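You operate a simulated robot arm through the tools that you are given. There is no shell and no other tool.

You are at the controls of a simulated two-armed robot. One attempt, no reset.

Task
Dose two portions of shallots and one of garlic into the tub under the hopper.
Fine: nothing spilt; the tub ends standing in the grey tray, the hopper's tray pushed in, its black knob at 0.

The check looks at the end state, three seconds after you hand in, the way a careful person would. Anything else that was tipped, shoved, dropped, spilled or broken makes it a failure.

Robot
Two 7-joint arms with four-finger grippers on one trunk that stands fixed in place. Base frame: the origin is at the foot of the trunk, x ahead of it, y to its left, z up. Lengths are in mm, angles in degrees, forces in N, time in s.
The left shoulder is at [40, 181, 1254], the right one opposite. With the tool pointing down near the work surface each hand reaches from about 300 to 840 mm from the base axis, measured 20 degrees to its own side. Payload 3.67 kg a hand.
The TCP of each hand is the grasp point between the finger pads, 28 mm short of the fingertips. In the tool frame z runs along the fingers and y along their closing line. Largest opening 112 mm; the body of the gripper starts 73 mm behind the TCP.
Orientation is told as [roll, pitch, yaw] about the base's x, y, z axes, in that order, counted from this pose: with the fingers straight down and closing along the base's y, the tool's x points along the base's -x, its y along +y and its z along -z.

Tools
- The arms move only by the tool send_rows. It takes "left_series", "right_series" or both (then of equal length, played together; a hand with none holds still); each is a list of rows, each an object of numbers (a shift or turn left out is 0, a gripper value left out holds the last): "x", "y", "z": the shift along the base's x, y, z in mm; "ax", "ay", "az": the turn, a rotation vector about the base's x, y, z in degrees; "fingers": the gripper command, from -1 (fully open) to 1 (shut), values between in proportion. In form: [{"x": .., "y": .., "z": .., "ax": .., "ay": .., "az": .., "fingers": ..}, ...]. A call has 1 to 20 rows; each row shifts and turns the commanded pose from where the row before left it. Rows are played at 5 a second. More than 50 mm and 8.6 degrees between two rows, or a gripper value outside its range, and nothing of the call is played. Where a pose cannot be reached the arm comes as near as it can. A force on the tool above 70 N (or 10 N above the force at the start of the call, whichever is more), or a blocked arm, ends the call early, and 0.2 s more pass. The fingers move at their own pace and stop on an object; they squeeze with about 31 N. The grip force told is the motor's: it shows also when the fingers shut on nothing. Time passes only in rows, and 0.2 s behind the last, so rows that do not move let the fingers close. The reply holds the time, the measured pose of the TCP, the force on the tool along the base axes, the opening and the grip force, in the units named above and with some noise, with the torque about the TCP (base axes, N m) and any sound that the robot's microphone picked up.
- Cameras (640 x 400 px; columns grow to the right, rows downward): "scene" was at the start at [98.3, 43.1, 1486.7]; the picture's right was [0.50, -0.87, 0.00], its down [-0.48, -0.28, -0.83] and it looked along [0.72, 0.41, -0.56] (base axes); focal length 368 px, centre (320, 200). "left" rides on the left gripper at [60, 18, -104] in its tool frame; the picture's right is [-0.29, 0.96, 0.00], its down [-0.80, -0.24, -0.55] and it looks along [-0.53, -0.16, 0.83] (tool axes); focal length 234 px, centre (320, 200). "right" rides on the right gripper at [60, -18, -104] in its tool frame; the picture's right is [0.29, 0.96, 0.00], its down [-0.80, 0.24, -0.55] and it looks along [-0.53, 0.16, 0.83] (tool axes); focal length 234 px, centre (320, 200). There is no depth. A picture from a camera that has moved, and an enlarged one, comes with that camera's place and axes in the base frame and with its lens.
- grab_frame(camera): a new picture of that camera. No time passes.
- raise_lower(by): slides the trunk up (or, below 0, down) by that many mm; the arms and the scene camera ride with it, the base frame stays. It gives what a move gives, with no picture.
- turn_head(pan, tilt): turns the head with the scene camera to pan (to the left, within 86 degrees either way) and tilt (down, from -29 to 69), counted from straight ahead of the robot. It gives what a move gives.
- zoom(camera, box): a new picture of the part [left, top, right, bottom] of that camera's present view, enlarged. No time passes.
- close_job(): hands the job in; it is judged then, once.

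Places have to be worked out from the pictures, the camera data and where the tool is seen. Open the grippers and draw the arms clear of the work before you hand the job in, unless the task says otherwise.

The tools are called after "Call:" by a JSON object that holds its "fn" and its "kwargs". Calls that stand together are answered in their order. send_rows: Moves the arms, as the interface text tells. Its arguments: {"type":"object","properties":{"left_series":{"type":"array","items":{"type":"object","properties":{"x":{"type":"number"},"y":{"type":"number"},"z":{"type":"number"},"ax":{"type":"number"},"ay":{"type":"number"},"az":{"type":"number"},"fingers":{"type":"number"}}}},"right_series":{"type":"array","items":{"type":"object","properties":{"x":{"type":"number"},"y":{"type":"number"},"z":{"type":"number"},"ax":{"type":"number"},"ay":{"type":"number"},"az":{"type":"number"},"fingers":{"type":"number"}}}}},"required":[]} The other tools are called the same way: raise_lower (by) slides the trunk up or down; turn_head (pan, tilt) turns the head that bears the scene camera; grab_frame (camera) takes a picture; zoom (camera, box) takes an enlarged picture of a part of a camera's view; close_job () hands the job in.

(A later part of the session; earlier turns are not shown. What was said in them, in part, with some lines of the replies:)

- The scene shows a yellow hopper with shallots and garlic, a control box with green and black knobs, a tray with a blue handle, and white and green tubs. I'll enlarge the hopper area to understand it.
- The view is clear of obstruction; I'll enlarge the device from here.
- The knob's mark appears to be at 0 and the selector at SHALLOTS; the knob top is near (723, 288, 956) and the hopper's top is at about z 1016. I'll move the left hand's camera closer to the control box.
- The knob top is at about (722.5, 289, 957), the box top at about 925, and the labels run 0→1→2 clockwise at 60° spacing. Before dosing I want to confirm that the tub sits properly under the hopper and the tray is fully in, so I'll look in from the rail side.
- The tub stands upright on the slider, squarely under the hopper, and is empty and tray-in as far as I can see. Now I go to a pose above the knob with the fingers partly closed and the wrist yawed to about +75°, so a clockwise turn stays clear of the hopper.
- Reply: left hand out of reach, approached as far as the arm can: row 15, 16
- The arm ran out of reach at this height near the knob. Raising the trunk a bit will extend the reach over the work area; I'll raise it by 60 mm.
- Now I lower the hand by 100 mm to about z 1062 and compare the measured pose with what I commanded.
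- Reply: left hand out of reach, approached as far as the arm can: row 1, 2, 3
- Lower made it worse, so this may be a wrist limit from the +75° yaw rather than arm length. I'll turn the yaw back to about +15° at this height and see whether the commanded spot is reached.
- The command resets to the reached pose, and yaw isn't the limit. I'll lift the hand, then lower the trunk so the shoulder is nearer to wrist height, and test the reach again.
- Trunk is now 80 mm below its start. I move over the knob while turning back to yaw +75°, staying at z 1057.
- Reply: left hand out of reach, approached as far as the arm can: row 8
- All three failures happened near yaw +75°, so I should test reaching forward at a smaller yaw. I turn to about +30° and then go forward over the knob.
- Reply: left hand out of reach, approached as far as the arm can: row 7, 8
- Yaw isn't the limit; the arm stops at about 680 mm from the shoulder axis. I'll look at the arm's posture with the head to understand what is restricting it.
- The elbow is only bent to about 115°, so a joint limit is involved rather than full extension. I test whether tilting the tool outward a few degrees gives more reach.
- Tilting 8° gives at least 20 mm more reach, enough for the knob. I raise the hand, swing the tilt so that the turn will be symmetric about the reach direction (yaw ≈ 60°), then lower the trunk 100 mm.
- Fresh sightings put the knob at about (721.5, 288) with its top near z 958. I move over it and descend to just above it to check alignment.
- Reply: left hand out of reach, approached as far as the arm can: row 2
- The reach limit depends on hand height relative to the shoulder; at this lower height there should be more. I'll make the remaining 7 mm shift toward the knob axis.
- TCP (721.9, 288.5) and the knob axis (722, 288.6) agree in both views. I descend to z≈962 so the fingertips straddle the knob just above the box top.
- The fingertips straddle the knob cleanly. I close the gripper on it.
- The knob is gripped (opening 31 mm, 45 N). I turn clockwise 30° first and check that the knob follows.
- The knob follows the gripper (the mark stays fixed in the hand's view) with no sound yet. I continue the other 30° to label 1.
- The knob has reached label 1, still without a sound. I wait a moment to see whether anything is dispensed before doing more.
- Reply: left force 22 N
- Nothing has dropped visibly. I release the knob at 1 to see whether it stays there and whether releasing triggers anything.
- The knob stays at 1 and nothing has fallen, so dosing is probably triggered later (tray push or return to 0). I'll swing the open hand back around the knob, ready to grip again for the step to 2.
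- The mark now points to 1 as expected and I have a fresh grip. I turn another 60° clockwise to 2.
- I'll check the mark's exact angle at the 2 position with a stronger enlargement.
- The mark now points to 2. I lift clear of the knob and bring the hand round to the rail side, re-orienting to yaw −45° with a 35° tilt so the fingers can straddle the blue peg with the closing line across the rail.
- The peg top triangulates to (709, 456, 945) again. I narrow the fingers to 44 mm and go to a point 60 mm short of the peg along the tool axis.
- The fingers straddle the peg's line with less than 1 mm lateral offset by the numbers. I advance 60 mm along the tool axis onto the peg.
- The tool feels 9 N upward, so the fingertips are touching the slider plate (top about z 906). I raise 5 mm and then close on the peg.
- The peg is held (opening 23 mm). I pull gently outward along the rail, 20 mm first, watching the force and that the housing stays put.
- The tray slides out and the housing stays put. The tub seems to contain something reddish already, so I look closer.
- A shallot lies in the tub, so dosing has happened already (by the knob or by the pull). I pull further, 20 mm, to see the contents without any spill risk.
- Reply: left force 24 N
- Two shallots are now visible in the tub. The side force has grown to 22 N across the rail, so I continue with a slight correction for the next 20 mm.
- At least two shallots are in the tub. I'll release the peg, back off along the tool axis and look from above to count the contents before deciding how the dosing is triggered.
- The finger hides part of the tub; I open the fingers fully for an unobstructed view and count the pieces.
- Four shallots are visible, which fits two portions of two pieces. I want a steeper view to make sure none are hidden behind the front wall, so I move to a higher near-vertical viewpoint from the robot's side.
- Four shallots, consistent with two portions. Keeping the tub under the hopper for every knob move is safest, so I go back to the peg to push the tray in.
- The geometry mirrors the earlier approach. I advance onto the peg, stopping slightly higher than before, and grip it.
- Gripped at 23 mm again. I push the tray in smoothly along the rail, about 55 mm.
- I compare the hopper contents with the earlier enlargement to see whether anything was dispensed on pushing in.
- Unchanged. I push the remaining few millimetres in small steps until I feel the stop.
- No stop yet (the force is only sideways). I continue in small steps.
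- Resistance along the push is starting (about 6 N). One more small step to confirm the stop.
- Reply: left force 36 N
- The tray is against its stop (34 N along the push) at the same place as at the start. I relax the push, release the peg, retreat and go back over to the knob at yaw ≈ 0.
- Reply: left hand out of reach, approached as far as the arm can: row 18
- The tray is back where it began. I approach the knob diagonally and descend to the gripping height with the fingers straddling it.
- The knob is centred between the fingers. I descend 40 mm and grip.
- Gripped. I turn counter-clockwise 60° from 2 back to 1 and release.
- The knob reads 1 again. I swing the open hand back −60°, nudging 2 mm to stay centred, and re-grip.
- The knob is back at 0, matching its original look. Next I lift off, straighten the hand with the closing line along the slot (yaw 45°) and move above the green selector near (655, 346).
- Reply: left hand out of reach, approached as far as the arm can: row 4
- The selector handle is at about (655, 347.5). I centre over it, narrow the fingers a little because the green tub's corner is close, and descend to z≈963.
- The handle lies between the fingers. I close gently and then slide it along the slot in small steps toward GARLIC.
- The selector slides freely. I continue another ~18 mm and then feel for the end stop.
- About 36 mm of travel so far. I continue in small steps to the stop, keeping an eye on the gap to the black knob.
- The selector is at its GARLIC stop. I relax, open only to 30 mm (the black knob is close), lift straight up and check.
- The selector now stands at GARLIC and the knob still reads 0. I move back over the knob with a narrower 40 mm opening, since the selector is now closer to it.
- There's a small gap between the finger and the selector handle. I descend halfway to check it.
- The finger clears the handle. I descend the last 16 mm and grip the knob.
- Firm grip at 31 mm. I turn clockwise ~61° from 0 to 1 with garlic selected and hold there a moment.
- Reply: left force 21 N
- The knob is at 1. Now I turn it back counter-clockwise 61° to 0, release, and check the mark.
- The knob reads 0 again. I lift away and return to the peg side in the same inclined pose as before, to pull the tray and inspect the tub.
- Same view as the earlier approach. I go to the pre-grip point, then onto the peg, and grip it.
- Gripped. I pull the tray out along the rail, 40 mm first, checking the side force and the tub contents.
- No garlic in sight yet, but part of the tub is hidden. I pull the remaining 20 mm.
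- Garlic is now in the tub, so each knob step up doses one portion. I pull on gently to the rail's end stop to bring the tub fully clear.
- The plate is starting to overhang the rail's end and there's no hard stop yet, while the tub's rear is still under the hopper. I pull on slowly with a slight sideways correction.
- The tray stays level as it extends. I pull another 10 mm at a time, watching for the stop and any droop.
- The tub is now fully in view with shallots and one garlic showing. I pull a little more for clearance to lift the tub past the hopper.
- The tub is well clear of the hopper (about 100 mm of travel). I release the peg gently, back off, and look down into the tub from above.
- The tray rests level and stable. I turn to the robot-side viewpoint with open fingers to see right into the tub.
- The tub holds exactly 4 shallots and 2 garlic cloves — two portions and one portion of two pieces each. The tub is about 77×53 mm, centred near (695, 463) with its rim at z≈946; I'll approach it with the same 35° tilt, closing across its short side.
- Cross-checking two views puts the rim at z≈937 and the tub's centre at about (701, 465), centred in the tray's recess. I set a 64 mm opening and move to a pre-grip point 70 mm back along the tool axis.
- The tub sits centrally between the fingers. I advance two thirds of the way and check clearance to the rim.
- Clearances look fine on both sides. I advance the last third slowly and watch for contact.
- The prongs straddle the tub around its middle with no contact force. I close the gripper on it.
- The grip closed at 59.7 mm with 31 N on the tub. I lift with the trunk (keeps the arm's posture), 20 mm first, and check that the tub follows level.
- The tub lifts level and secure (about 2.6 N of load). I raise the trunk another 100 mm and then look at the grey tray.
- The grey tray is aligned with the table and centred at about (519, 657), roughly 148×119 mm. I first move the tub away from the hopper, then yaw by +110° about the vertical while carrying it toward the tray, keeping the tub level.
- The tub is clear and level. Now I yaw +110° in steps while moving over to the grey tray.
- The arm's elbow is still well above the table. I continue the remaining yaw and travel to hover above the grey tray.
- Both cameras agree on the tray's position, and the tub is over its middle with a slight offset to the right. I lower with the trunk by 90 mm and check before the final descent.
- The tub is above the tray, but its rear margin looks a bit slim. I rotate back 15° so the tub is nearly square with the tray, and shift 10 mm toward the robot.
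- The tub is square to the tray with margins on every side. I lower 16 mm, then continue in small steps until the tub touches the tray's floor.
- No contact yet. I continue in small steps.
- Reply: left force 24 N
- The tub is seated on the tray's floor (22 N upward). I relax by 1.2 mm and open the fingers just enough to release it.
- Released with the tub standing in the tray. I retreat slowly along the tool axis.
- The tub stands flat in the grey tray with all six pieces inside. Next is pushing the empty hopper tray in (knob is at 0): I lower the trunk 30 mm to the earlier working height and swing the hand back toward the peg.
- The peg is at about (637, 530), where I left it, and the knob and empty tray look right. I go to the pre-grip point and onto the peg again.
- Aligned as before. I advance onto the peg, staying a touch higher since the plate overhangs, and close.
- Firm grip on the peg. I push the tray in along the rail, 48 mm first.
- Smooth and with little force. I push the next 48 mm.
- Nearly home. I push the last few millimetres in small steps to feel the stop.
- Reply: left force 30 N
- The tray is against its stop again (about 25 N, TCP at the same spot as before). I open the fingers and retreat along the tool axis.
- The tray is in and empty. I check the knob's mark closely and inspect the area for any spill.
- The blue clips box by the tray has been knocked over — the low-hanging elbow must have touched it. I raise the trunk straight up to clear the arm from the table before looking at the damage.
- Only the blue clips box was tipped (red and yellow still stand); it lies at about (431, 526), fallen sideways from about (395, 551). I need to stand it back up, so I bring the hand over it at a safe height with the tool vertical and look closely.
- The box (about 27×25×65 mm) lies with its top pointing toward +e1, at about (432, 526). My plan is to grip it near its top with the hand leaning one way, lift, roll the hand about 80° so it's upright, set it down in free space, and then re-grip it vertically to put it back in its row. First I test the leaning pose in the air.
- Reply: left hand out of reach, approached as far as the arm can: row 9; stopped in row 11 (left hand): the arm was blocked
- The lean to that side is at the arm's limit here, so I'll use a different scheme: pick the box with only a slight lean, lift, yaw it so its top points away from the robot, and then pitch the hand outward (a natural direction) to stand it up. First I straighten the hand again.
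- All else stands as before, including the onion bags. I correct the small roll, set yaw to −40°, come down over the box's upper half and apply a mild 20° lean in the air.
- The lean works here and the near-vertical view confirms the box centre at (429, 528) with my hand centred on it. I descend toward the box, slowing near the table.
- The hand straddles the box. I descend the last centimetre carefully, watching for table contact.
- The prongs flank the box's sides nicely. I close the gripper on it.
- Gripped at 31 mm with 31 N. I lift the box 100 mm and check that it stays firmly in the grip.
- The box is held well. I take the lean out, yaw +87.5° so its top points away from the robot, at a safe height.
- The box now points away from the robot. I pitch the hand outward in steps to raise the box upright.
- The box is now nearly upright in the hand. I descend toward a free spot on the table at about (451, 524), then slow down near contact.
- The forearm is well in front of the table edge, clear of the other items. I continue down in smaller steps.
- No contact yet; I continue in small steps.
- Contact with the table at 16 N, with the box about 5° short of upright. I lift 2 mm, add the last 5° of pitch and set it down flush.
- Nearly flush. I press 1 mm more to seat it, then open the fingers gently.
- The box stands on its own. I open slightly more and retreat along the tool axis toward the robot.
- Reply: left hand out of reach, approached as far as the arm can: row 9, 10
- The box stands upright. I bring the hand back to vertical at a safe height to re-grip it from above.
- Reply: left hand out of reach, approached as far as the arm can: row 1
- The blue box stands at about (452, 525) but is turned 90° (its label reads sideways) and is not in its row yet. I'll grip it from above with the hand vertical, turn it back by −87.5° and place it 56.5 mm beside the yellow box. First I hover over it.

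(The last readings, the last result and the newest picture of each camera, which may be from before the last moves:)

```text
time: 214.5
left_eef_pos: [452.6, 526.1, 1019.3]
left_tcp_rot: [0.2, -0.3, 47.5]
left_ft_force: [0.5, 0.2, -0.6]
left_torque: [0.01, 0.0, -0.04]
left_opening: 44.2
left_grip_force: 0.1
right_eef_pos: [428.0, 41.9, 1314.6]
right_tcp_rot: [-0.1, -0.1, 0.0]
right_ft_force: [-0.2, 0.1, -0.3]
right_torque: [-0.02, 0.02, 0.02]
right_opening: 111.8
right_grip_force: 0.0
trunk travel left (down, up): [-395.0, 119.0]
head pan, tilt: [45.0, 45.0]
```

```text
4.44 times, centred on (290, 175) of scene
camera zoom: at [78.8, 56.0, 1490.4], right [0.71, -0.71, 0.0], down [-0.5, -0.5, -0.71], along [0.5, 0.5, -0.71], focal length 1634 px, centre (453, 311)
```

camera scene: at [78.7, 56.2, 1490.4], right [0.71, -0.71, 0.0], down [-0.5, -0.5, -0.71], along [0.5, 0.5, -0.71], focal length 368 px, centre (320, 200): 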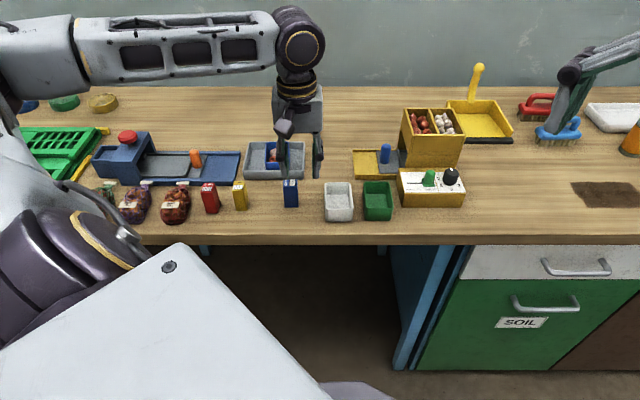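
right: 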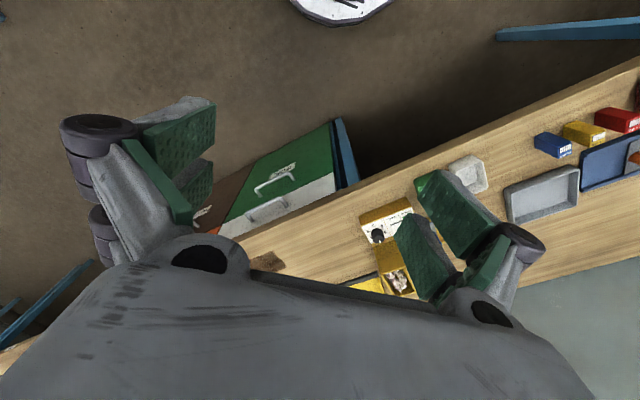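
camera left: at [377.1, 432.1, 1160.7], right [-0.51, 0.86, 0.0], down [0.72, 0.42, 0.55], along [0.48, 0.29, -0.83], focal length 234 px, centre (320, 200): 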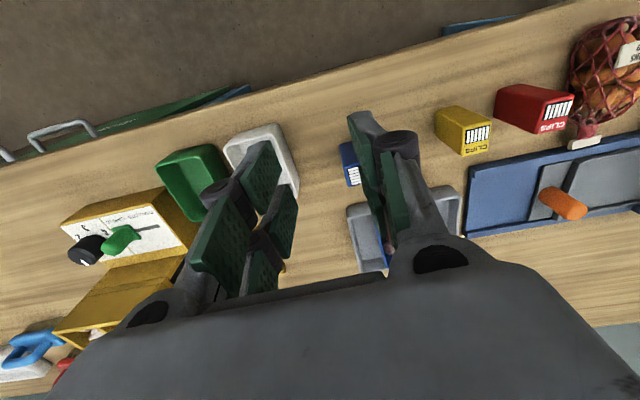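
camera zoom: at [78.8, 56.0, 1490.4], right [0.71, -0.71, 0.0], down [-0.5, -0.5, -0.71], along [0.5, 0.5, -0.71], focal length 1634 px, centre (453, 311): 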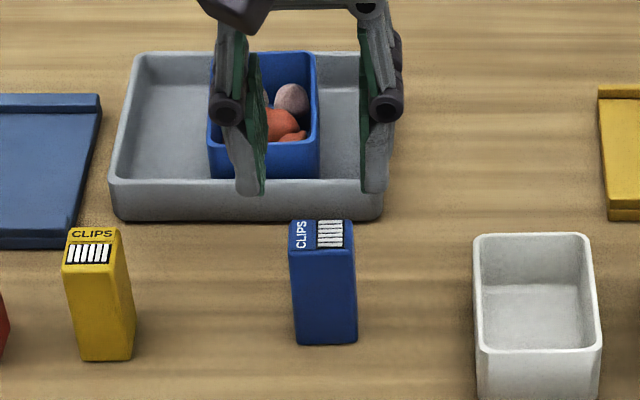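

The box centre (451, 524.5) matches my hand position. I descend around it and grip it near the top.

Call:
{"fn": "send_rows", "kwargs": {"left_series": [{"x": -1.2, "y": -1.2, "z": -22}, {"z": -22}, {"z": -18}, {"z": -14}, {}]}}

Call:
{"fn": "zoom", "kwargs": {"camera": "left", "box": [200, 40, 440, 240]}}

Call:
{"fn": "zoom", "kwargs": {"camera": "scene", "box": [240, 130, 340, 220]}}

```text
time: 215.7
left_eef_pos: [450.4, 523.3, 941.8]
left_tcp_rot: [0.2, -0.1, 47.5]
left_ft_force: [0.7, -0.3, 0.1]
left_torque: [0.01, -0.02, -0.02]
left_opening: 43.9
left_grip_force: 0.1
right_eef_pos: [427.4, 42.7, 1314.6]
right_tcp_rot: [-0.1, -0.1, 0.0]
right_ft_force: [-0.8, 0.5, -0.1]
right_torque: [-0.03, -0.01, 0.0]
right_opening: 112.1
right_grip_force: 0.0
trunk travel left (down, up): [-395.0, 119.0]
head pan, tilt: [45.0, 45.0]
```

```text
2.00 times, centred on (320, 140) of left
camera zoom: at [396.1, 491.9, 1045.7], right [-0.51, 0.86, 0.0], down [0.72, 0.42, 0.56], along [0.48, 0.29, -0.83], focal length 468 px, centre (320, 320)
```

zoom: 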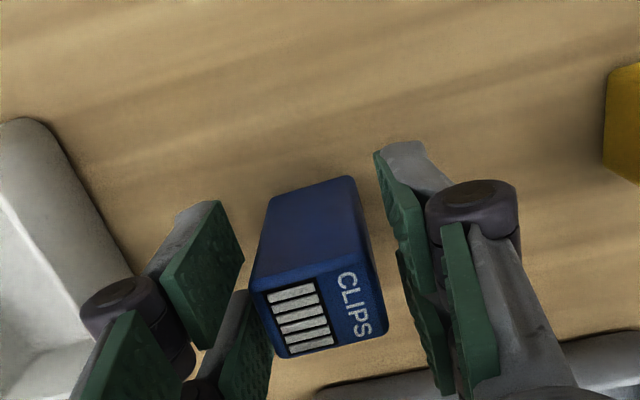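

```text
4.44 times, centred on (290, 175) of scene
camera zoom: at [78.9, 56.2, 1490.4], right [0.71, -0.71, 0.0], down [-0.5, -0.5, -0.71], along [0.5, 0.5, -0.71], focal length 1634 px, centre (453, 311)
```

zoom: 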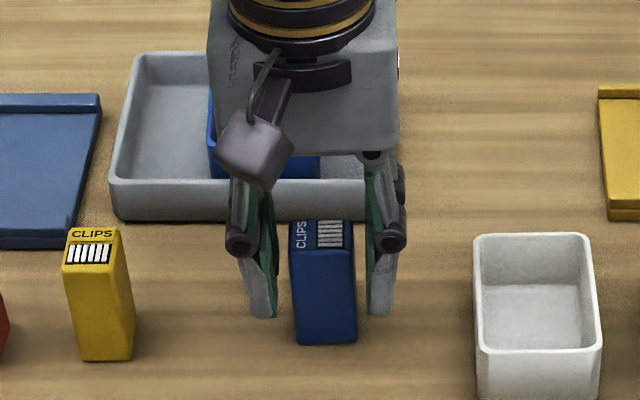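

Well centred between the prongs. I close, lift 50 mm and check.

Call:
{"fn": "send_rows", "kwargs": {"left_series": [{"fingers": 0.4}, {"fingers": 1}, {}, {}, {"z": 10}, {"z": 20}, {"z": 20}, {}]}}

Call:
{"fn": "zoom", "kwargs": {"camera": "left", "box": [200, 40, 440, 240]}}

Call:
{"fn": "zoom", "kwargs": {"camera": "scene", "box": [200, 120, 340, 230]}}

```text
time: 217.5
left_eef_pos: [451.9, 524.1, 992.3]
left_tcp_rot: [0.1, -0.1, 47.5]
left_ft_force: [0.5, 0.4, -1.3]
left_torque: [-0.01, -0.04, 0.0]
left_opening: 31.5
left_grip_force: 30.6
right_eef_pos: [426.5, 42.2, 1315.0]
right_tcp_rot: [0.0, 0.0, 0.0]
right_ft_force: [0.4, -0.9, -0.6]
right_torque: [-0.01, -0.01, -0.02]
right_opening: 112.2
right_grip_force: 0.0
trunk travel left (down, up): [-395.0, 119.0]
head pan, tilt: [45.0, 45.0]
```

```text
2.00 times, centred on (320, 140) of left
camera zoom: at [397.0, 491.9, 1096.5], right [-0.51, 0.86, 0.0], down [0.72, 0.42, 0.56], along [0.48, 0.29, -0.83], focal length 468 px, centre (320, 320)
```

zoom: 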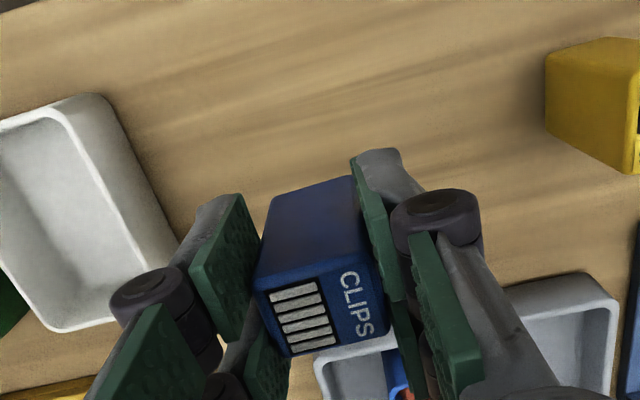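

```text
3.64 times, centred on (270, 175) of scene
camera zoom: at [79.1, 56.6, 1490.3], right [0.71, -0.71, 0.0], down [-0.5, -0.5, -0.71], along [0.5, 0.5, -0.71], focal length 1337 px, centre (502, 291)
```

zoom: 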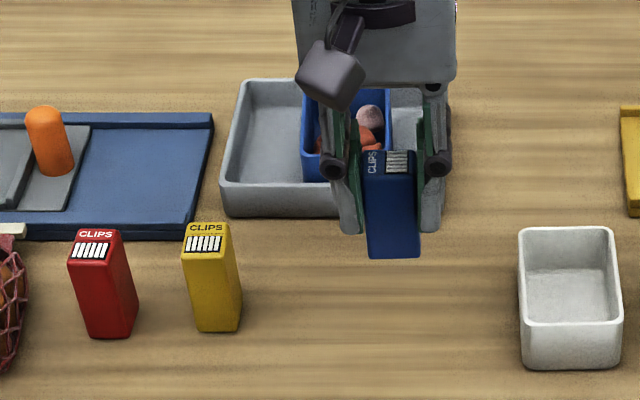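

Held firmly. I raise a bit more, then yaw −87.5° while moving over to the box's place in the row.

Call:
{"fn": "send_rows", "kwargs": {"left_series": [{"z": 25}, {"az": -7.29, "x": -4, "y": 2.7}, {"az": -7.29, "x": -4, "y": 2.7}, {"az": -7.29, "x": -4, "y": 2.7}, {"az": -7.29, "x": -4, "y": 2.7}, {"az": -7.29, "x": -4, "y": 2.7}, {"az": -7.29, "x": -4, "y": 2.7}, {"az": -7.29, "x": -4, "y": 2.7}, {"az": -7.29, "x": -4, "y": 2.7}, {"az": -7.29, "x": -4, "y": 2.7}, {"az": -7.29, "x": -4, "y": 2.7}, {"az": -7.29, "x": -4, "y": 2.7}, {"az": -7.29, "x": -4, "y": 2.7}, {}]}}

Call:
{"fn": "zoom", "kwargs": {"camera": "scene", "box": [160, 130, 340, 250]}}

Call:
{"fn": "grab_frame", "kwargs": {"camera": "left"}}

```text
time: 220.5
left_eef_pos: [403.1, 556.3, 1016.4]
left_tcp_rot: [0.2, -0.2, -40.1]
left_ft_force: [1.0, -0.1, -0.3]
left_torque: [-0.03, 0.0, 0.0]
left_opening: 31.2
left_grip_force: 31.1
right_eef_pos: [426.8, 42.2, 1315.2]
right_tcp_rot: [0.0, 0.0, 0.1]
right_ft_force: [-0.3, 0.0, 0.7]
right_torque: [0.04, 0.0, -0.01]
right_opening: 111.9
right_grip_force: 0.0
trunk travel left (down, up): [-395.0, 119.0]
head pan, tilt: [45.0, 45.0]
```

```text
3.33 times, centred on (250, 190) of scene
camera zoom: at [79.1, 56.5, 1490.3], right [0.71, -0.71, 0.0], down [-0.5, -0.5, -0.71], along [0.5, 0.5, -0.71], focal length 1226 px, centre (553, 233)
```

zoom: 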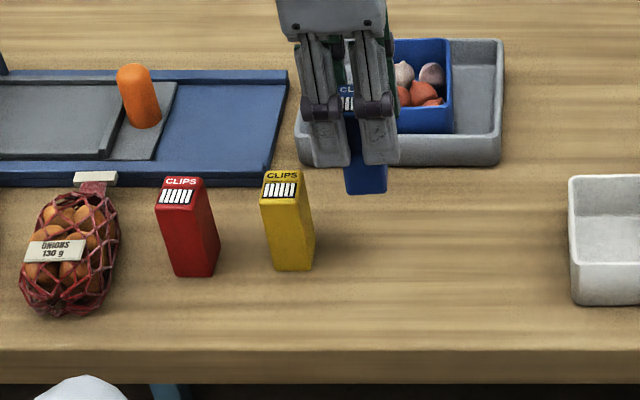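

```text
taken
camera left: at [368.0, 607.9, 1120.5], right [0.84, 0.55, 0.0], down [0.45, -0.7, 0.56], along [0.31, -0.46, -0.83], focal length 234 px, centre (320, 200)
```

left: 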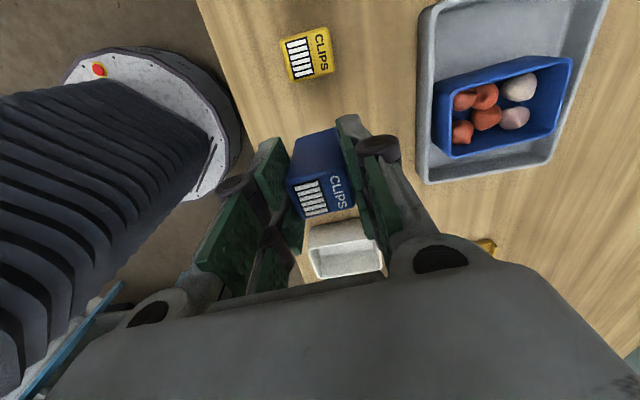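

The label now faces the same way as the yellow box's, and the projected landing point matches the target. I lower it toward the table.

Call:
{"fn": "send_rows", "kwargs": {"left_series": [{"z": -20}, {"z": -20}, {"z": -15}, {"z": -10}, {"z": -5}, {}]}}

Call:
{"fn": "zoom", "kwargs": {"camera": "scene", "box": [160, 130, 340, 250]}}

```text
time: 221.9
left_eef_pos: [403.6, 555.4, 945.8]
left_tcp_rot: [0.2, -0.1, -40.0]
left_ft_force: [-1.0, -0.5, 0.3]
left_torque: [-0.02, 0.0, 0.04]
left_opening: 31.3
left_grip_force: 31.6
right_eef_pos: [426.0, 43.0, 1315.8]
right_tcp_rot: [0.0, 0.0, 0.0]
right_ft_force: [0.8, 0.3, 0.9]
right_torque: [0.01, 0.0, -0.01]
right_opening: 111.8
right_grip_force: 0.1
trunk travel left (down, up): [-395.0, 119.0]
head pan, tilt: [45.0, 45.0]
```

```text
3.33 times, centred on (250, 190) of scene
camera zoom: at [78.9, 56.3, 1490.4], right [0.71, -0.71, 0.0], down [-0.5, -0.5, -0.71], along [0.5, 0.5, -0.71], focal length 1226 px, centre (553, 233)
```

zoom: 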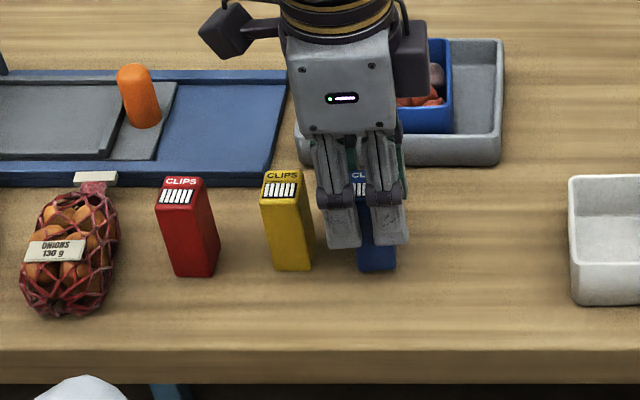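

Projected landing at the right spot. I lower the last few millimetres to contact.

Call:
{"fn": "send_rows", "kwargs": {"left_series": [{"z": -1.5}, {"z": -1.5}, {}]}}

Call:
{"fn": "send_rows", "kwargs": {"left_series": [{"z": -1}, {}]}}

```text
time: 222.7
left_eef_pos: [404.0, 555.4, 942.3]
left_tcp_rot: [0.1, -0.2, -40.0]
left_ft_force: [0.1, 0.5, -0.2]
left_torque: [-0.03, -0.04, -0.02]
left_opening: 31.3
left_grip_force: 30.7
right_eef_pos: [426.4, 43.0, 1316.5]
right_tcp_rot: [-0.1, 0.0, 0.1]
right_ft_force: [0.2, 1.0, -0.2]
right_torque: [-0.02, 0.0, 0.03]
right_opening: 112.0
right_grip_force: 0.1
trunk travel left (down, up): [-395.0, 119.0]
head pan, tilt: [45.0, 45.0]
```

```text
time: 223.3
left_eef_pos: [404.2, 554.4, 942.8]
left_tcp_rot: [0.1, -0.2, -40.0]
left_ft_force: [-0.5, -0.3, -0.7]
left_torque: [-0.01, -0.01, -0.07]
left_opening: 31.2
left_grip_force: 31.0
right_eef_pos: [427.3, 42.2, 1316.0]
right_tcp_rot: [0.0, 0.0, 0.0]
right_ft_force: [0.2, 0.0, 0.3]
right_torque: [-0.01, -0.02, 0.01]
right_opening: 112.0
right_grip_force: 0.1
trunk travel left (down, up): [-395.0, 119.0]
head pan, tilt: [45.0, 45.0]
```

Call:
{"fn": "send_rows", "kwargs": {"left_series": [{"z": -1}, {}]}}

Call:
{"fn": "send_rows", "kwargs": {"left_series": [{"z": -1}, {}]}}

```text
time: 223.9
left_eef_pos: [403.9, 554.1, 942.0]
left_tcp_rot: [0.2, -0.1, -40.0]
left_ft_force: [-0.1, -0.1, 3.7]
left_torque: [-0.08, -0.03, 0.03]
left_opening: 31.3
left_grip_force: 31.1
right_eef_pos: [426.4, 41.0, 1315.7]
right_tcp_rot: [0.0, 0.0, -0.1]
right_ft_force: [-0.4, -0.2, -0.1]
right_torque: [-0.01, 0.02, -0.01]
right_opening: 112.1
right_grip_force: 0.1
trunk travel left (down, up): [-395.0, 119.0]
head pan, tilt: [45.0, 45.0]
```

```text
time: 224.5
left_eef_pos: [401.7, 556.0, 941.8]
left_tcp_rot: [0.4, -0.2, -39.9]
left_ft_force: [0.2, 0.6, 10.6]
left_torque: [-0.08, 0.03, 0.01]
left_opening: 31.1
left_grip_force: 31.1
right_eef_pos: [426.4, 42.4, 1315.9]
right_tcp_rot: [0.1, -0.1, 0.0]
right_ft_force: [-1.1, 0.1, 0.6]
right_torque: [-0.03, -0.01, 0.01]
right_opening: 111.8
right_grip_force: 0.1
trunk travel left (down, up): [-395.0, 119.0]
head pan, tilt: [45.0, 45.0]
```

Contact with about 10 N. Before releasing, I compare the box's place with the very first view by turning the head to the original direction.

Call:
{"fn": "turn_head", "kwargs": {"pan": 29.9, "tilt": 33.9}}

Call:
{"fn": "zoom", "kwargs": {"camera": "scene", "box": [0, 200, 240, 360]}}

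```text
time: 225.2
left_eef_pos: [403.2, 554.7, 941.6]
left_tcp_rot: [0.3, -0.1, -39.9]
left_ft_force: [0.9, 2.3, 13.5]
left_torque: [0.01, -0.07, -0.01]
left_opening: 31.3
left_grip_force: 31.4
right_eef_pos: [425.5, 41.5, 1316.4]
right_tcp_rot: [0.1, 0.0, 0.0]
right_ft_force: [0.3, -0.4, 1.0]
right_torque: [0.02, -0.02, -0.01]
right_opening: 112.0
right_grip_force: 0.1
trunk travel left (down, up): [-395.0, 119.0]
head pan, tilt: [29.9, 33.9]
```

```text
2.50 times, centred on (120, 280) of scene
camera zoom: at [97.4, 41.9, 1506.9], right [0.5, -0.87, 0.0], down [-0.48, -0.28, -0.83], along [0.72, 0.41, -0.56], focal length 919 px, centre (820, 0)
```

zoom: 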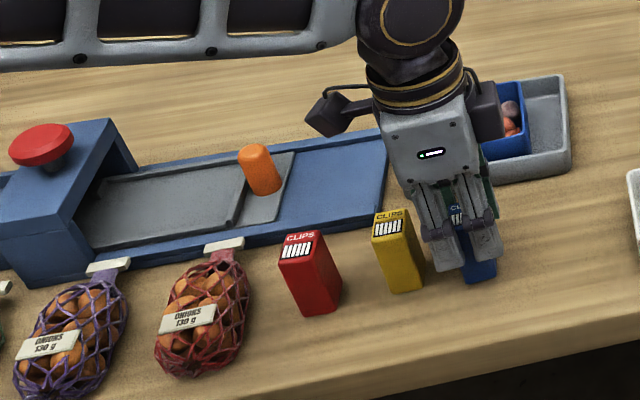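

By this rough comparison the box is back near its place. I release it, lift straight off, and then match the original camera pose for a proper comparison.

Call:
{"fn": "send_rows", "kwargs": {"left_series": [{"z": 1}, {"fingers": 0.3}, {}, {"fingers": 0.214}, {}, {"z": 15}, {"z": 25}, {"z": 35}, {"z": 40}, {"z": 40}, {"z": 40}, {}]}}

Call:
{"fn": "zoom", "kwargs": {"camera": "scene", "box": [0, 200, 240, 360]}}

```text
time: 227.8
left_eef_pos: [403.6, 555.8, 1136.6]
left_tcp_rot: [0.1, -0.1, -40.0]
left_ft_force: [-0.6, 0.3, -0.7]
left_torque: [0.01, -0.01, 0.0]
left_opening: 44.0
left_grip_force: 0.1
right_eef_pos: [427.0, 42.7, 1316.3]
right_tcp_rot: [0.0, 0.0, 0.0]
right_ft_force: [1.0, 0.1, 0.1]
right_torque: [-0.01, 0.01, 0.0]
right_opening: 111.9
right_grip_force: 0.0
trunk travel left (down, up): [-395.0, 119.0]
head pan, tilt: [29.9, 33.9]
```

```text
2.50 times, centred on (120, 280) of scene
camera zoom: at [98.5, 43.4, 1506.8], right [0.5, -0.87, 0.0], down [-0.48, -0.28, -0.83], along [0.72, 0.41, -0.56], focal length 919 px, centre (820, 0)
```

zoom: 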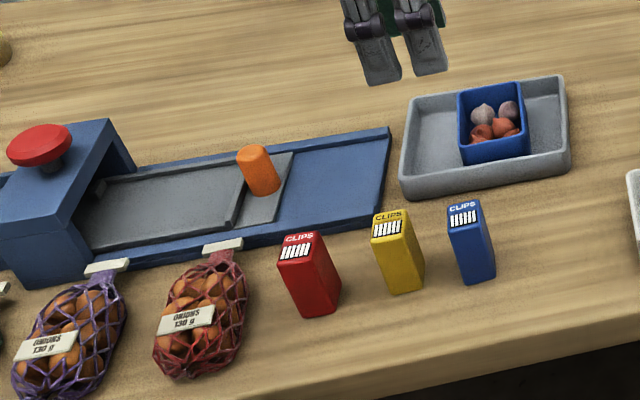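

I lower the trunk by 20 mm to its starting height, so the camera pose equals the first picture's, and compare.

Call:
{"fn": "raise_lower", "kwargs": {"by": -20}}

Call:
{"fn": "zoom", "kwargs": {"camera": "scene", "box": [0, 200, 240, 360]}}

Call:
{"fn": "grab_frame", "kwargs": {"camera": "scene"}}

```text
time: 228.5
left_eef_pos: [402.3, 555.6, 1116.4]
left_tcp_rot: [0.1, -0.2, -40.0]
left_ft_force: [0.0, -0.1, -0.1]
left_torque: [-0.01, 0.01, 0.0]
left_opening: 44.1
left_grip_force: 0.0
right_eef_pos: [427.5, 43.7, 1295.2]
right_tcp_rot: [0.1, 0.1, 0.0]
right_ft_force: [0.4, 0.1, 0.7]
right_torque: [0.04, -0.02, -0.02]
right_opening: 112.1
right_grip_force: 0.1
trunk travel left (down, up): [-375.0, 139.0]
head pan, tilt: [29.9, 33.9]
```

```text
2.50 times, centred on (120, 280) of scene
camera zoom: at [98.4, 43.3, 1486.6], right [0.5, -0.87, 0.0], down [-0.48, -0.28, -0.83], along [0.72, 0.41, -0.56], focal length 919 px, centre (820, 0)
```

zoom: 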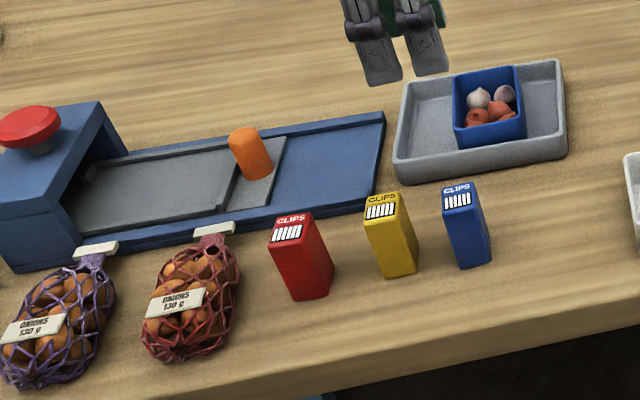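

```text
taken
camera scene: at [98.4, 43.3, 1486.6], right [0.5, -0.87, 0.0], down [-0.48, -0.28, -0.83], along [0.72, 0.41, -0.56], focal length 368 px, centre (320, 200)
```

scene: 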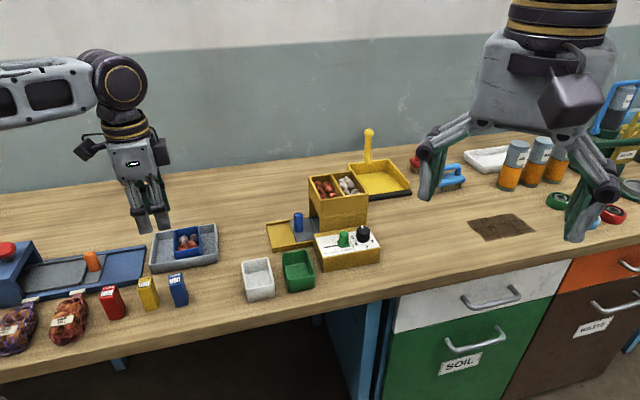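

Compared with the very first picture, red matches exactly, but yellow was also nudged about 7–8 mm in +x, and blue (placed relative to yellow) is off by the same amount. Both are easy to correct, so I hover over the yellow box first.

Call:
{"fn": "send_rows", "kwargs": {"left_series": [{"x": -9.2, "y": 10.9, "z": -20}, {"x": -9.2, "y": 10.9, "z": -25}, {"x": -9.2, "y": 10.9, "z": -25}, {"x": -9.1, "y": 11, "z": -20}, {}]}}

Call:
{"fn": "zoom", "kwargs": {"camera": "left", "box": [200, 40, 440, 240]}}

Call:
{"fn": "grab_frame", "kwargs": {"camera": "scene"}}

```text
time: 229.7
left_eef_pos: [367.5, 597.1, 1027.6]
left_tcp_rot: [0.1, 0.0, -39.9]
left_ft_force: [0.1, -1.0, 0.2]
left_torque: [0.0, -0.01, 0.02]
left_opening: 43.9
left_grip_force: 0.0
right_eef_pos: [427.1, 42.2, 1295.7]
right_tcp_rot: [-0.1, 0.1, 0.0]
right_ft_force: [-0.5, -0.1, -1.2]
right_torque: [0.04, -0.04, 0.02]
right_opening: 111.6
right_grip_force: 0.0
trunk travel left (down, up): [-375.0, 139.0]
head pan, tilt: [29.9, 33.9]
```

```text
2.00 times, centred on (320, 140) of left
camera zoom: at [332.0, 650.1, 1131.0], right [0.84, 0.55, 0.0], down [0.45, -0.7, 0.56], along [0.31, -0.46, -0.83], focal length 468 px, centre (320, 320)
```

zoom: 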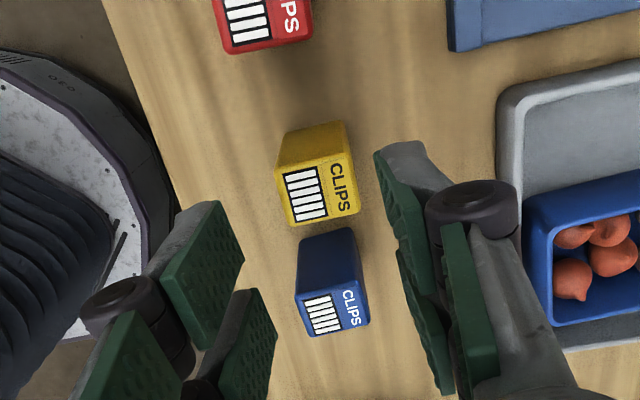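

```text
taken
camera scene: at [98.3, 42.7, 1486.7], right [0.5, -0.87, 0.0], down [-0.48, -0.28, -0.83], along [0.72, 0.41, -0.56], focal length 368 px, centre (320, 200)
```

scene: 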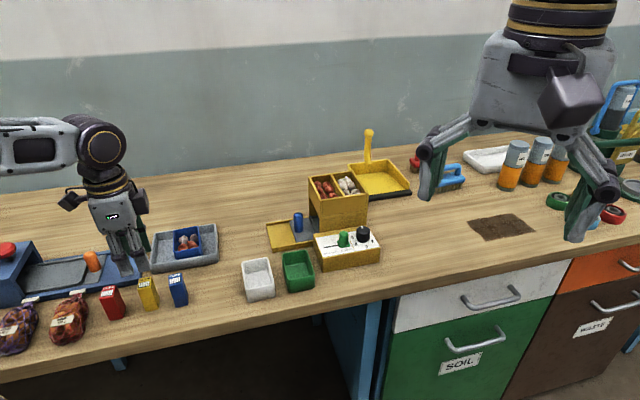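

The yellow box's centre is at about (366, 598), right under the hand, and its orientation agrees with the others. I descend and grip it.

Call:
{"fn": "send_rows", "kwargs": {"left_series": [{"x": -1.2, "y": 0.7, "z": -22}, {"z": -22}, {"z": -22}, {"z": -18}, {}]}}

Call:
{"fn": "zoom", "kwargs": {"camera": "left", "box": [200, 40, 440, 240]}}

Call:
{"fn": "zoom", "kwargs": {"camera": "scene", "box": [80, 240, 220, 340]}}

```text
time: 230.9
left_eef_pos: [364.0, 598.6, 943.4]
left_tcp_rot: [0.3, -0.1, -40.0]
left_ft_force: [0.5, -0.3, -0.3]
left_torque: [0.03, 0.01, 0.0]
left_opening: 44.2
left_grip_force: 0.1
right_eef_pos: [427.3, 41.6, 1295.7]
right_tcp_rot: [0.0, -0.1, 0.0]
right_ft_force: [-0.4, 0.6, 1.0]
right_torque: [0.02, 0.03, 0.0]
right_opening: 111.8
right_grip_force: 0.0
trunk travel left (down, up): [-375.0, 139.0]
head pan, tilt: [29.9, 33.9]
```

```text
2.00 times, centred on (320, 140) of left
camera zoom: at [328.9, 650.8, 1047.3], right [0.84, 0.55, 0.0], down [0.45, -0.7, 0.56], along [0.31, -0.46, -0.83], focal length 468 px, centre (320, 320)
```

zoom: 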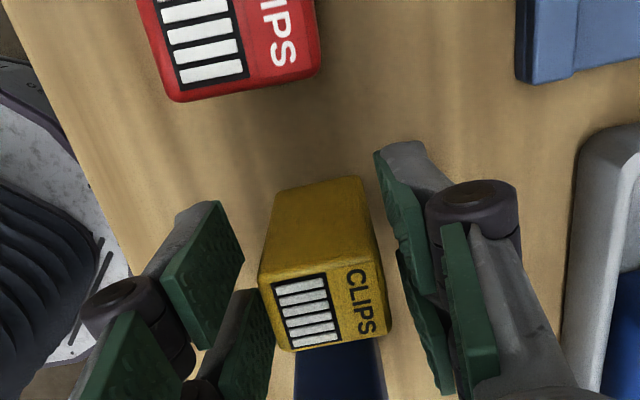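

```text
4.00 times, centred on (150, 290) of scene
camera zoom: at [98.1, 42.8, 1486.7], right [0.5, -0.87, 0.0], down [-0.48, -0.28, -0.83], along [0.72, 0.41, -0.56], focal length 1471 px, centre (1000, -160)
```

zoom: 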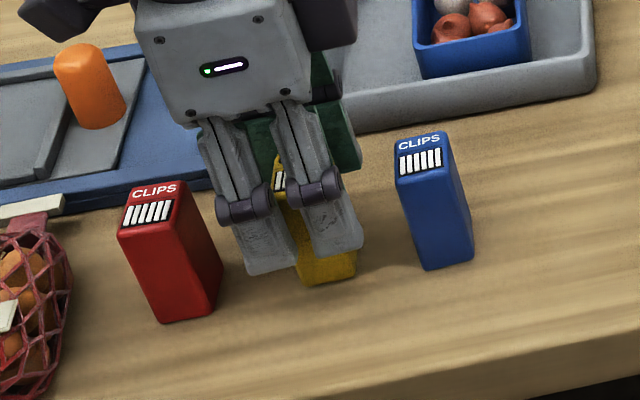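

Everything is clear. I close on the yellow box, lift 4 mm, shift it back −7.6 mm in x, and set it down.

Call:
{"fn": "send_rows", "kwargs": {"left_series": [{"fingers": 0.4}, {"fingers": 1}, {}, {}, {"z": 2}, {"z": 2}, {"x": -3.8}, {"x": -3.8, "y": -0.3}, {}, {"z": -2}, {"z": -1.5}, {}]}}

Call:
{"fn": "send_rows", "kwargs": {"left_series": [{"z": -1}, {}]}}

Call:
{"fn": "zoom", "kwargs": {"camera": "scene", "box": [0, 200, 240, 360]}}

```text
time: 233.5
left_eef_pos: [358.1, 599.8, 943.7]
left_tcp_rot: [0.2, -0.2, -39.9]
left_ft_force: [-0.5, 0.5, 0.2]
left_torque: [-0.01, 0.01, -0.02]
left_opening: 31.1
left_grip_force: 31.1
right_eef_pos: [427.1, 43.0, 1294.1]
right_tcp_rot: [0.1, 0.0, 0.0]
right_ft_force: [0.2, 0.6, 0.5]
right_torque: [-0.01, 0.0, 0.02]
right_opening: 112.0
right_grip_force: 0.1
trunk travel left (down, up): [-375.0, 139.0]
head pan, tilt: [29.9, 33.9]
```

```text
time: 234.1
left_eef_pos: [357.8, 599.5, 942.9]
left_tcp_rot: [0.2, -0.3, -40.0]
left_ft_force: [-1.0, 0.8, 5.7]
left_torque: [-0.06, -0.01, 0.0]
left_opening: 31.2
left_grip_force: 31.9
right_eef_pos: [426.9, 42.1, 1295.1]
right_tcp_rot: [0.2, 0.0, 0.0]
right_ft_force: [-0.6, 0.3, 0.8]
right_torque: [0.01, 0.02, -0.02]
right_opening: 112.1
right_grip_force: 0.1
trunk travel left (down, up): [-375.0, 139.0]
head pan, tilt: [29.9, 33.9]
```

```text
2.50 times, centred on (120, 280) of scene
camera zoom: at [97.8, 42.6, 1486.8], right [0.5, -0.87, 0.0], down [-0.48, -0.28, -0.83], along [0.72, 0.41, -0.56], focal length 919 px, centre (820, 0)
```

zoom: 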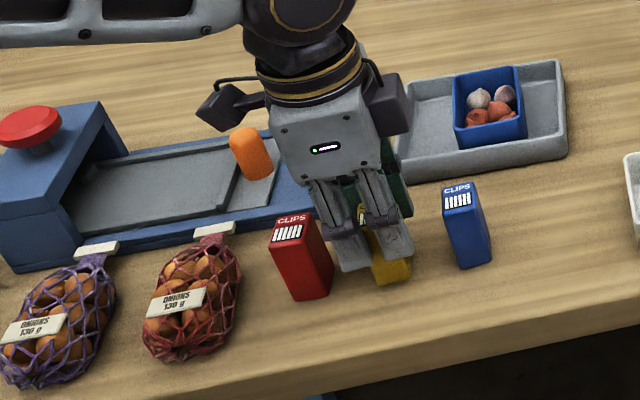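

The yellow box touches down at its original spot (its bottom corner matches the first picture). I release, lift, and move over the blue box.

Call:
{"fn": "send_rows", "kwargs": {"left_series": [{"z": 0.6}, {"fingers": 0.3}, {}, {"fingers": 0.214}, {}, {"z": 15}, {"z": 25}, {"z": 30}, {"z": 18}, {"x": 15, "y": -14.8}, {"x": 15, "y": -14.8}, {"x": 15, "y": -14.6}, {}]}}

Call:
{"fn": "zoom", "kwargs": {"camera": "left", "box": [200, 40, 440, 240]}}

Call:
{"fn": "zoom", "kwargs": {"camera": "scene", "box": [0, 200, 240, 360]}}

```text
time: 236.9
left_eef_pos: [402.0, 554.3, 1031.2]
left_tcp_rot: [0.2, -0.2, -40.0]
left_ft_force: [-0.5, 0.4, 0.6]
left_torque: [0.03, -0.02, 0.03]
left_opening: 43.9
left_grip_force: 0.2
right_eef_pos: [427.0, 41.9, 1294.9]
right_tcp_rot: [0.0, 0.0, 0.0]
right_ft_force: [-0.2, -0.5, -0.1]
right_torque: [-0.03, -0.02, 0.02]
right_opening: 111.9
right_grip_force: 0.1
trunk travel left (down, up): [-375.0, 139.0]
head pan, tilt: [29.9, 33.9]
```

```text
2.00 times, centred on (320, 140) of left
camera zoom: at [366.0, 607.5, 1135.0], right [0.84, 0.55, 0.0], down [0.45, -0.7, 0.56], along [0.31, -0.46, -0.83], focal length 468 px, centre (320, 320)
```

zoom: 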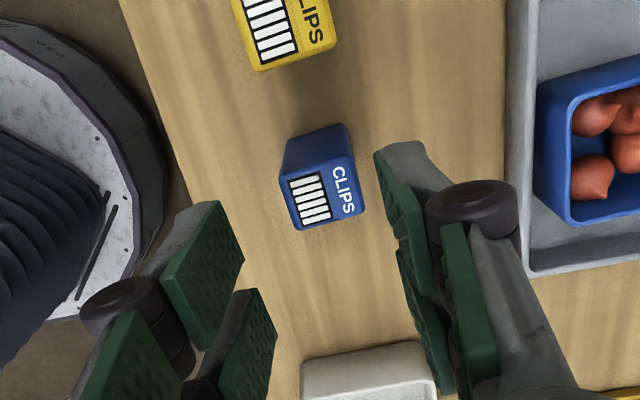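

```text
2.50 times, centred on (120, 280) of scene
camera zoom: at [98.0, 43.2, 1486.7], right [0.5, -0.87, 0.0], down [-0.48, -0.28, -0.83], along [0.72, 0.41, -0.56], focal length 919 px, centre (820, 0)
```

zoom: 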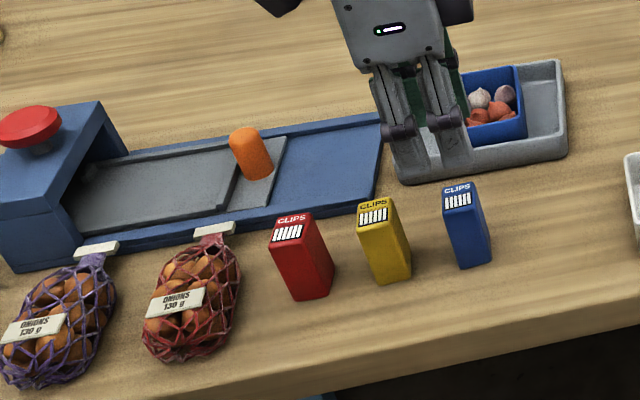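

Yellow now matches the first picture. I do the same for blue: descend, grip, lift 4 mm, shift −7.5 mm in x, and set it down.

Call:
{"fn": "send_rows", "kwargs": {"left_series": [{"z": -24}, {"z": -24}, {"z": -22}, {"z": -18}, {}]}}

Call:
{"fn": "zoom", "kwargs": {"camera": "left", "box": [200, 40, 440, 240]}}

```text
time: 238.1
left_eef_pos: [401.9, 555.5, 943.7]
left_tcp_rot: [0.3, -0.2, -40.0]
left_ft_force: [0.6, -0.4, 0.2]
left_torque: [-0.05, -0.03, -0.04]
left_opening: 44.2
left_grip_force: 0.0
right_eef_pos: [426.9, 42.5, 1295.6]
right_tcp_rot: [0.0, -0.1, 0.0]
right_ft_force: [-0.6, 0.6, 0.6]
right_torque: [-0.04, 0.04, -0.03]
right_opening: 112.2
right_grip_force: 0.0
trunk travel left (down, up): [-375.0, 139.0]
head pan, tilt: [29.9, 33.9]
```

```text
2.00 times, centred on (320, 140) of left
camera zoom: at [366.9, 606.9, 1047.8], right [0.84, 0.55, 0.0], down [0.45, -0.7, 0.56], along [0.31, -0.46, -0.83], focal length 468 px, centre (320, 320)
```

zoom: 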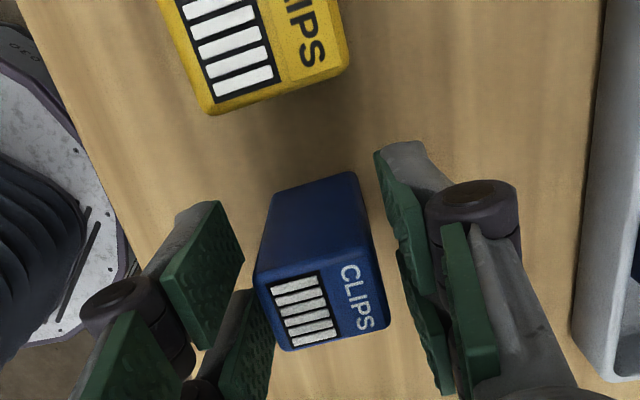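

Call:
{"fn": "send_rows", "kwargs": {"left_series": [{"fingers": 0.4}, {"fingers": 1}, {}, {}, {"z": 2}, {"z": 2}, {"x": -3.8, "y": -0.3}, {"x": -3.7, "y": -0.3}, {}, {"z": -2}, {"z": -1.5}, {}]}}

Call:
{"fn": "send_rows", "kwargs": {"left_series": [{"z": -1}, {}]}}

Call:
{"fn": "zoom", "kwargs": {"camera": "scene", "box": [0, 200, 240, 360]}}

```text
time: 240.7
left_eef_pos: [394.0, 554.1, 944.1]
left_tcp_rot: [0.2, -0.2, -39.9]
left_ft_force: [-0.1, -0.2, 0.4]
left_torque: [-0.01, -0.01, -0.03]
left_opening: 31.1
left_grip_force: 30.9
right_eef_pos: [427.2, 43.2, 1295.4]
right_tcp_rot: [0.0, -0.1, 0.0]
right_ft_force: [0.4, 1.1, 0.1]
right_torque: [0.01, 0.02, 0.01]
right_opening: 111.9
right_grip_force: 0.1
trunk travel left (down, up): [-375.0, 139.0]
head pan, tilt: [29.9, 33.9]
```

```text
time: 241.3
left_eef_pos: [394.8, 554.7, 943.5]
left_tcp_rot: [0.3, -0.3, -40.0]
left_ft_force: [0.3, 1.1, 8.4]
left_torque: [0.07, 0.03, -0.04]
left_opening: 31.1
left_grip_force: 31.1
right_eef_pos: [424.7, 41.8, 1295.2]
right_tcp_rot: [0.1, -0.1, 0.0]
right_ft_force: [-0.7, 0.5, -0.4]
right_torque: [0.01, 0.0, 0.01]
right_opening: 111.8
right_grip_force: 0.1
trunk travel left (down, up): [-375.0, 139.0]
head pan, tilt: [29.9, 33.9]
```

```text
2.50 times, centred on (120, 280) of scene
camera zoom: at [97.8, 42.7, 1486.8], right [0.5, -0.87, 0.0], down [-0.48, -0.28, -0.83], along [0.72, 0.41, -0.56], focal length 919 px, centre (820, 0)
```

zoom: 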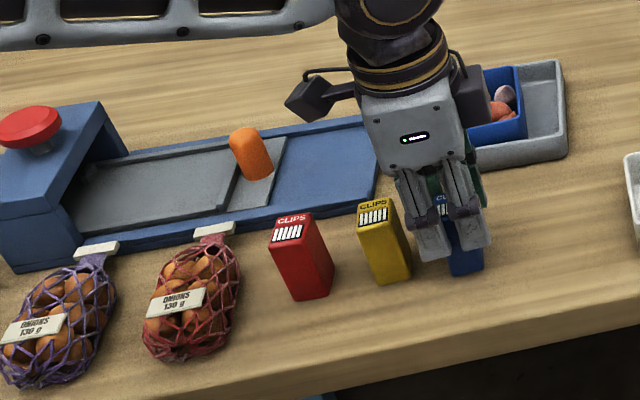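

The blue box's bottom corner now matches the first picture. I release, lift straight up, and draw the arm away at height.

Call:
{"fn": "send_rows", "kwargs": {"left_series": [{"z": 0.8}, {"fingers": 0.3}, {}, {"fingers": 0.214}, {}, {"z": 15}, {"z": 25}, {"z": 35}, {"z": 40}, {"z": 40}, {"z": 45}, {"z": 45}, {}]}}

Call:
{"fn": "zoom", "kwargs": {"camera": "scene", "box": [0, 200, 240, 360]}}

Call:
{"fn": "grab_frame", "kwargs": {"camera": "scene"}}

```text
time: 244.1
left_eef_pos: [394.1, 552.9, 1189.9]
left_tcp_rot: [0.0, -0.3, -40.0]
left_ft_force: [0.0, 0.6, -0.9]
left_torque: [0.02, 0.03, 0.03]
left_opening: 44.3
left_grip_force: 0.1
right_eef_pos: [426.5, 43.3, 1294.8]
right_tcp_rot: [0.1, 0.0, 0.0]
right_ft_force: [0.0, -0.3, -0.1]
right_torque: [0.03, 0.01, 0.03]
right_opening: 112.0
right_grip_force: 0.0
trunk travel left (down, up): [-375.0, 139.0]
head pan, tilt: [29.9, 33.9]
```

```text
2.50 times, centred on (120, 280) of scene
camera zoom: at [98.4, 43.3, 1486.6], right [0.5, -0.87, 0.0], down [-0.48, -0.28, -0.83], along [0.72, 0.41, -0.56], focal length 919 px, centre (820, 0)
```

zoom: 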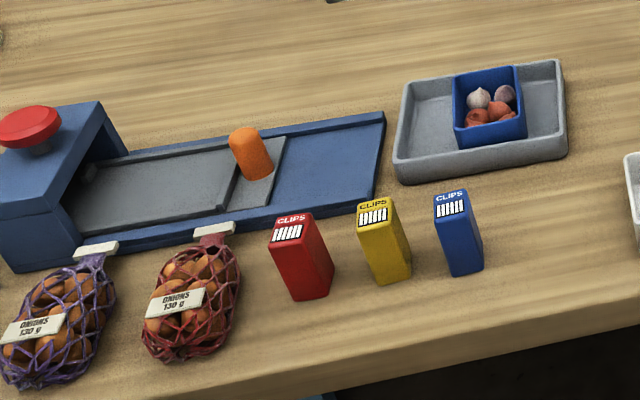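

```text
taken
camera scene: at [98.4, 43.3, 1486.6], right [0.5, -0.87, 0.0], down [-0.48, -0.28, -0.83], along [0.72, 0.41, -0.56], focal length 368 px, centre (320, 200)
```

scene: 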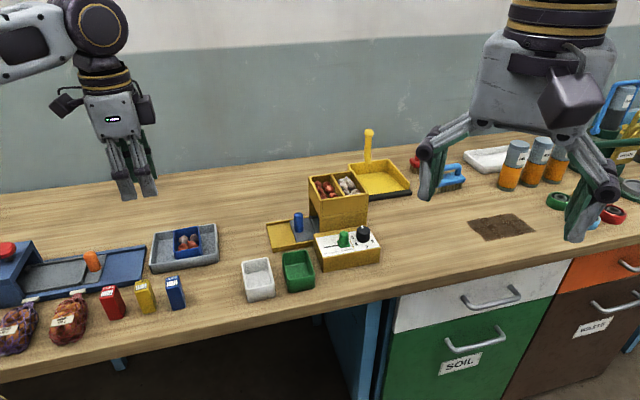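

The row of boxes now matches the first picture. Final checks: the hopper tray, knob and tub in the same enlargements as at the start.

Call:
{"fn": "zoom", "kwargs": {"camera": "scene", "box": [220, 160, 420, 310]}}

Call:
{"fn": "zoom", "kwargs": {"camera": "scene", "box": [140, 210, 230, 280]}}

Call:
{"fn": "zoom", "kwargs": {"camera": "scene", "box": [325, 215, 385, 260]}}

```text
2.67 times, centred on (320, 235) of scene
camera zoom: at [98.4, 43.3, 1486.6], right [0.5, -0.87, 0.0], down [-0.48, -0.28, -0.83], along [0.72, 0.41, -0.56], focal length 980 px, centre (320, 107)
```

zoom: 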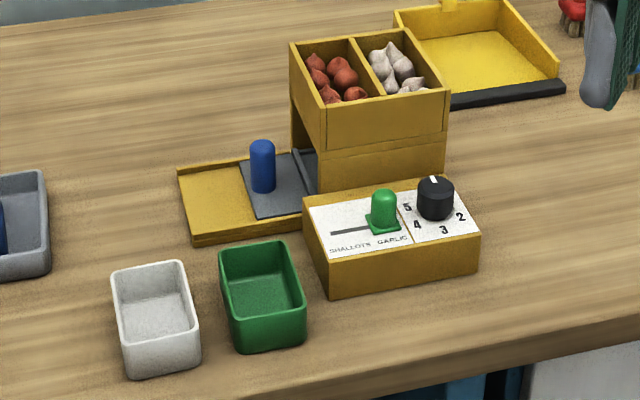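

```text
5.71 times, centred on (185, 245) of scene
camera zoom: at [98.4, 43.3, 1486.6], right [0.5, -0.87, 0.0], down [-0.48, -0.28, -0.83], along [0.72, 0.41, -0.56], focal length 2101 px, centre (1091, -57)
```

zoom: 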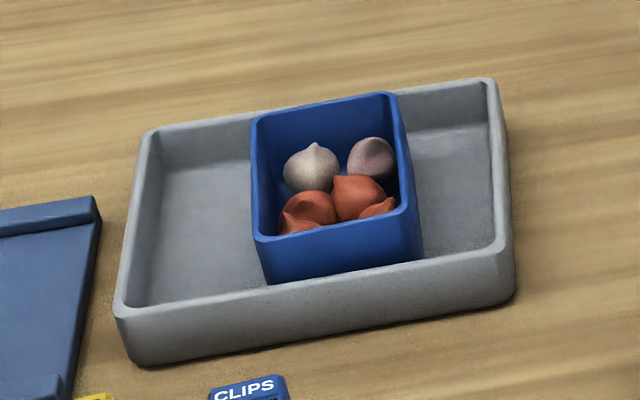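

```text
8.89 times, centred on (355, 238) of scene
camera zoom: at [98.4, 43.3, 1486.6], right [0.5, -0.87, 0.0], down [-0.48, -0.28, -0.83], along [0.72, 0.41, -0.56], focal length 3268 px, centre (9, -133)
```

zoom: 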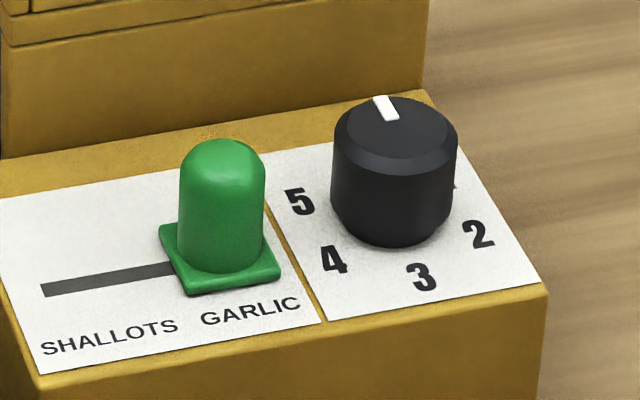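

Everything matches: tray in, knob at 0, tub standing in the grey tray with 4 shallots and 2 garlic, all other objects in their places. I open the gripper fully, move the arm back near its start pose, and then hand in.

Call:
{"fn": "send_rows", "kwargs": {"left_series": [{"fingers": -1}, {"x": 20, "z": 30}, {"x": 20, "z": 27}, {"az": 8}, {"az": 8}, {"az": 8}, {"az": 8}, {"az": 8}, {}]}}

Call:
{"fn": "grab_frame", "kwargs": {"camera": "scene"}}

```text
time: 246.1
left_eef_pos: [433.1, 555.3, 1245.7]
left_tcp_rot: [0.1, -0.2, 0.2]
left_ft_force: [-0.4, 0.1, 0.6]
left_torque: [0.01, -0.02, -0.04]
left_opening: 112.0
left_grip_force: 0.0
right_eef_pos: [425.6, 42.8, 1296.3]
right_tcp_rot: [0.0, 0.0, 0.1]
right_ft_force: [1.5, -0.4, 0.9]
right_torque: [0.03, -0.01, 0.04]
right_opening: 112.2
right_grip_force: 0.0
trunk travel left (down, up): [-375.0, 139.0]
head pan, tilt: [29.9, 33.9]
```

```text
taken
camera scene: at [97.7, 42.8, 1486.7], right [0.5, -0.87, 0.0], down [-0.48, -0.28, -0.83], along [0.72, 0.41, -0.56], focal length 368 px, centre (320, 200)
```

scene: 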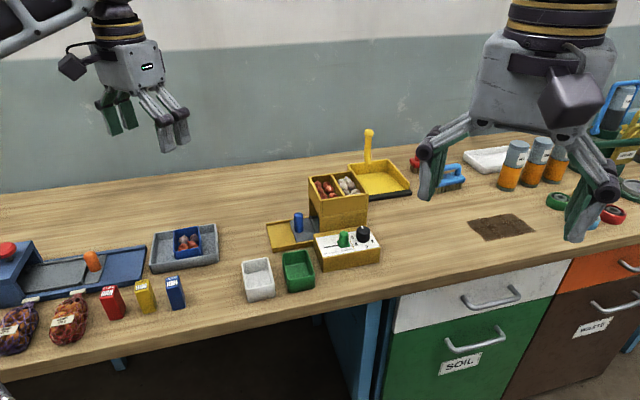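

The scene matches the starting picture except for the dosed tub in the grey tray and the selector at GARLIC. Both grippers are open and clear, so I hand the job in.

Call:
{"fn": "close_job", "kwargs": {}}

```text
The job is handed in.
```

I dosed two portions of shallots and one of garlic into the tub. The tub now stands in the grey tray, the hopper's tray is pushed in, and the black knob is back at 0. I handed the job in but got no result back.

- **Contents:** from above I counted 4 shallots and 2 garlic cloves in the tub. I take a portion to be two pieces. I saw no spill on the table or in the hopper's tray.
- **Knocked-over box:** while I was pushing the hopper's tray in, the left arm most likely hit the row of clips boxes. The blue one fell over and the yellow one slid about 8 mm. I stood the blue box up again and moved both back. Against the first picture they match to within a few millimetres, but their exact angles may differ slightly. The red box and the onion bags did not move.
- **Selector:** the hopper's green slider was at SHALLOTS at the start and is now at GARLIC. The task did not ask for it to be moved back.

Both grippers are open and the arms are back near their starting positions.
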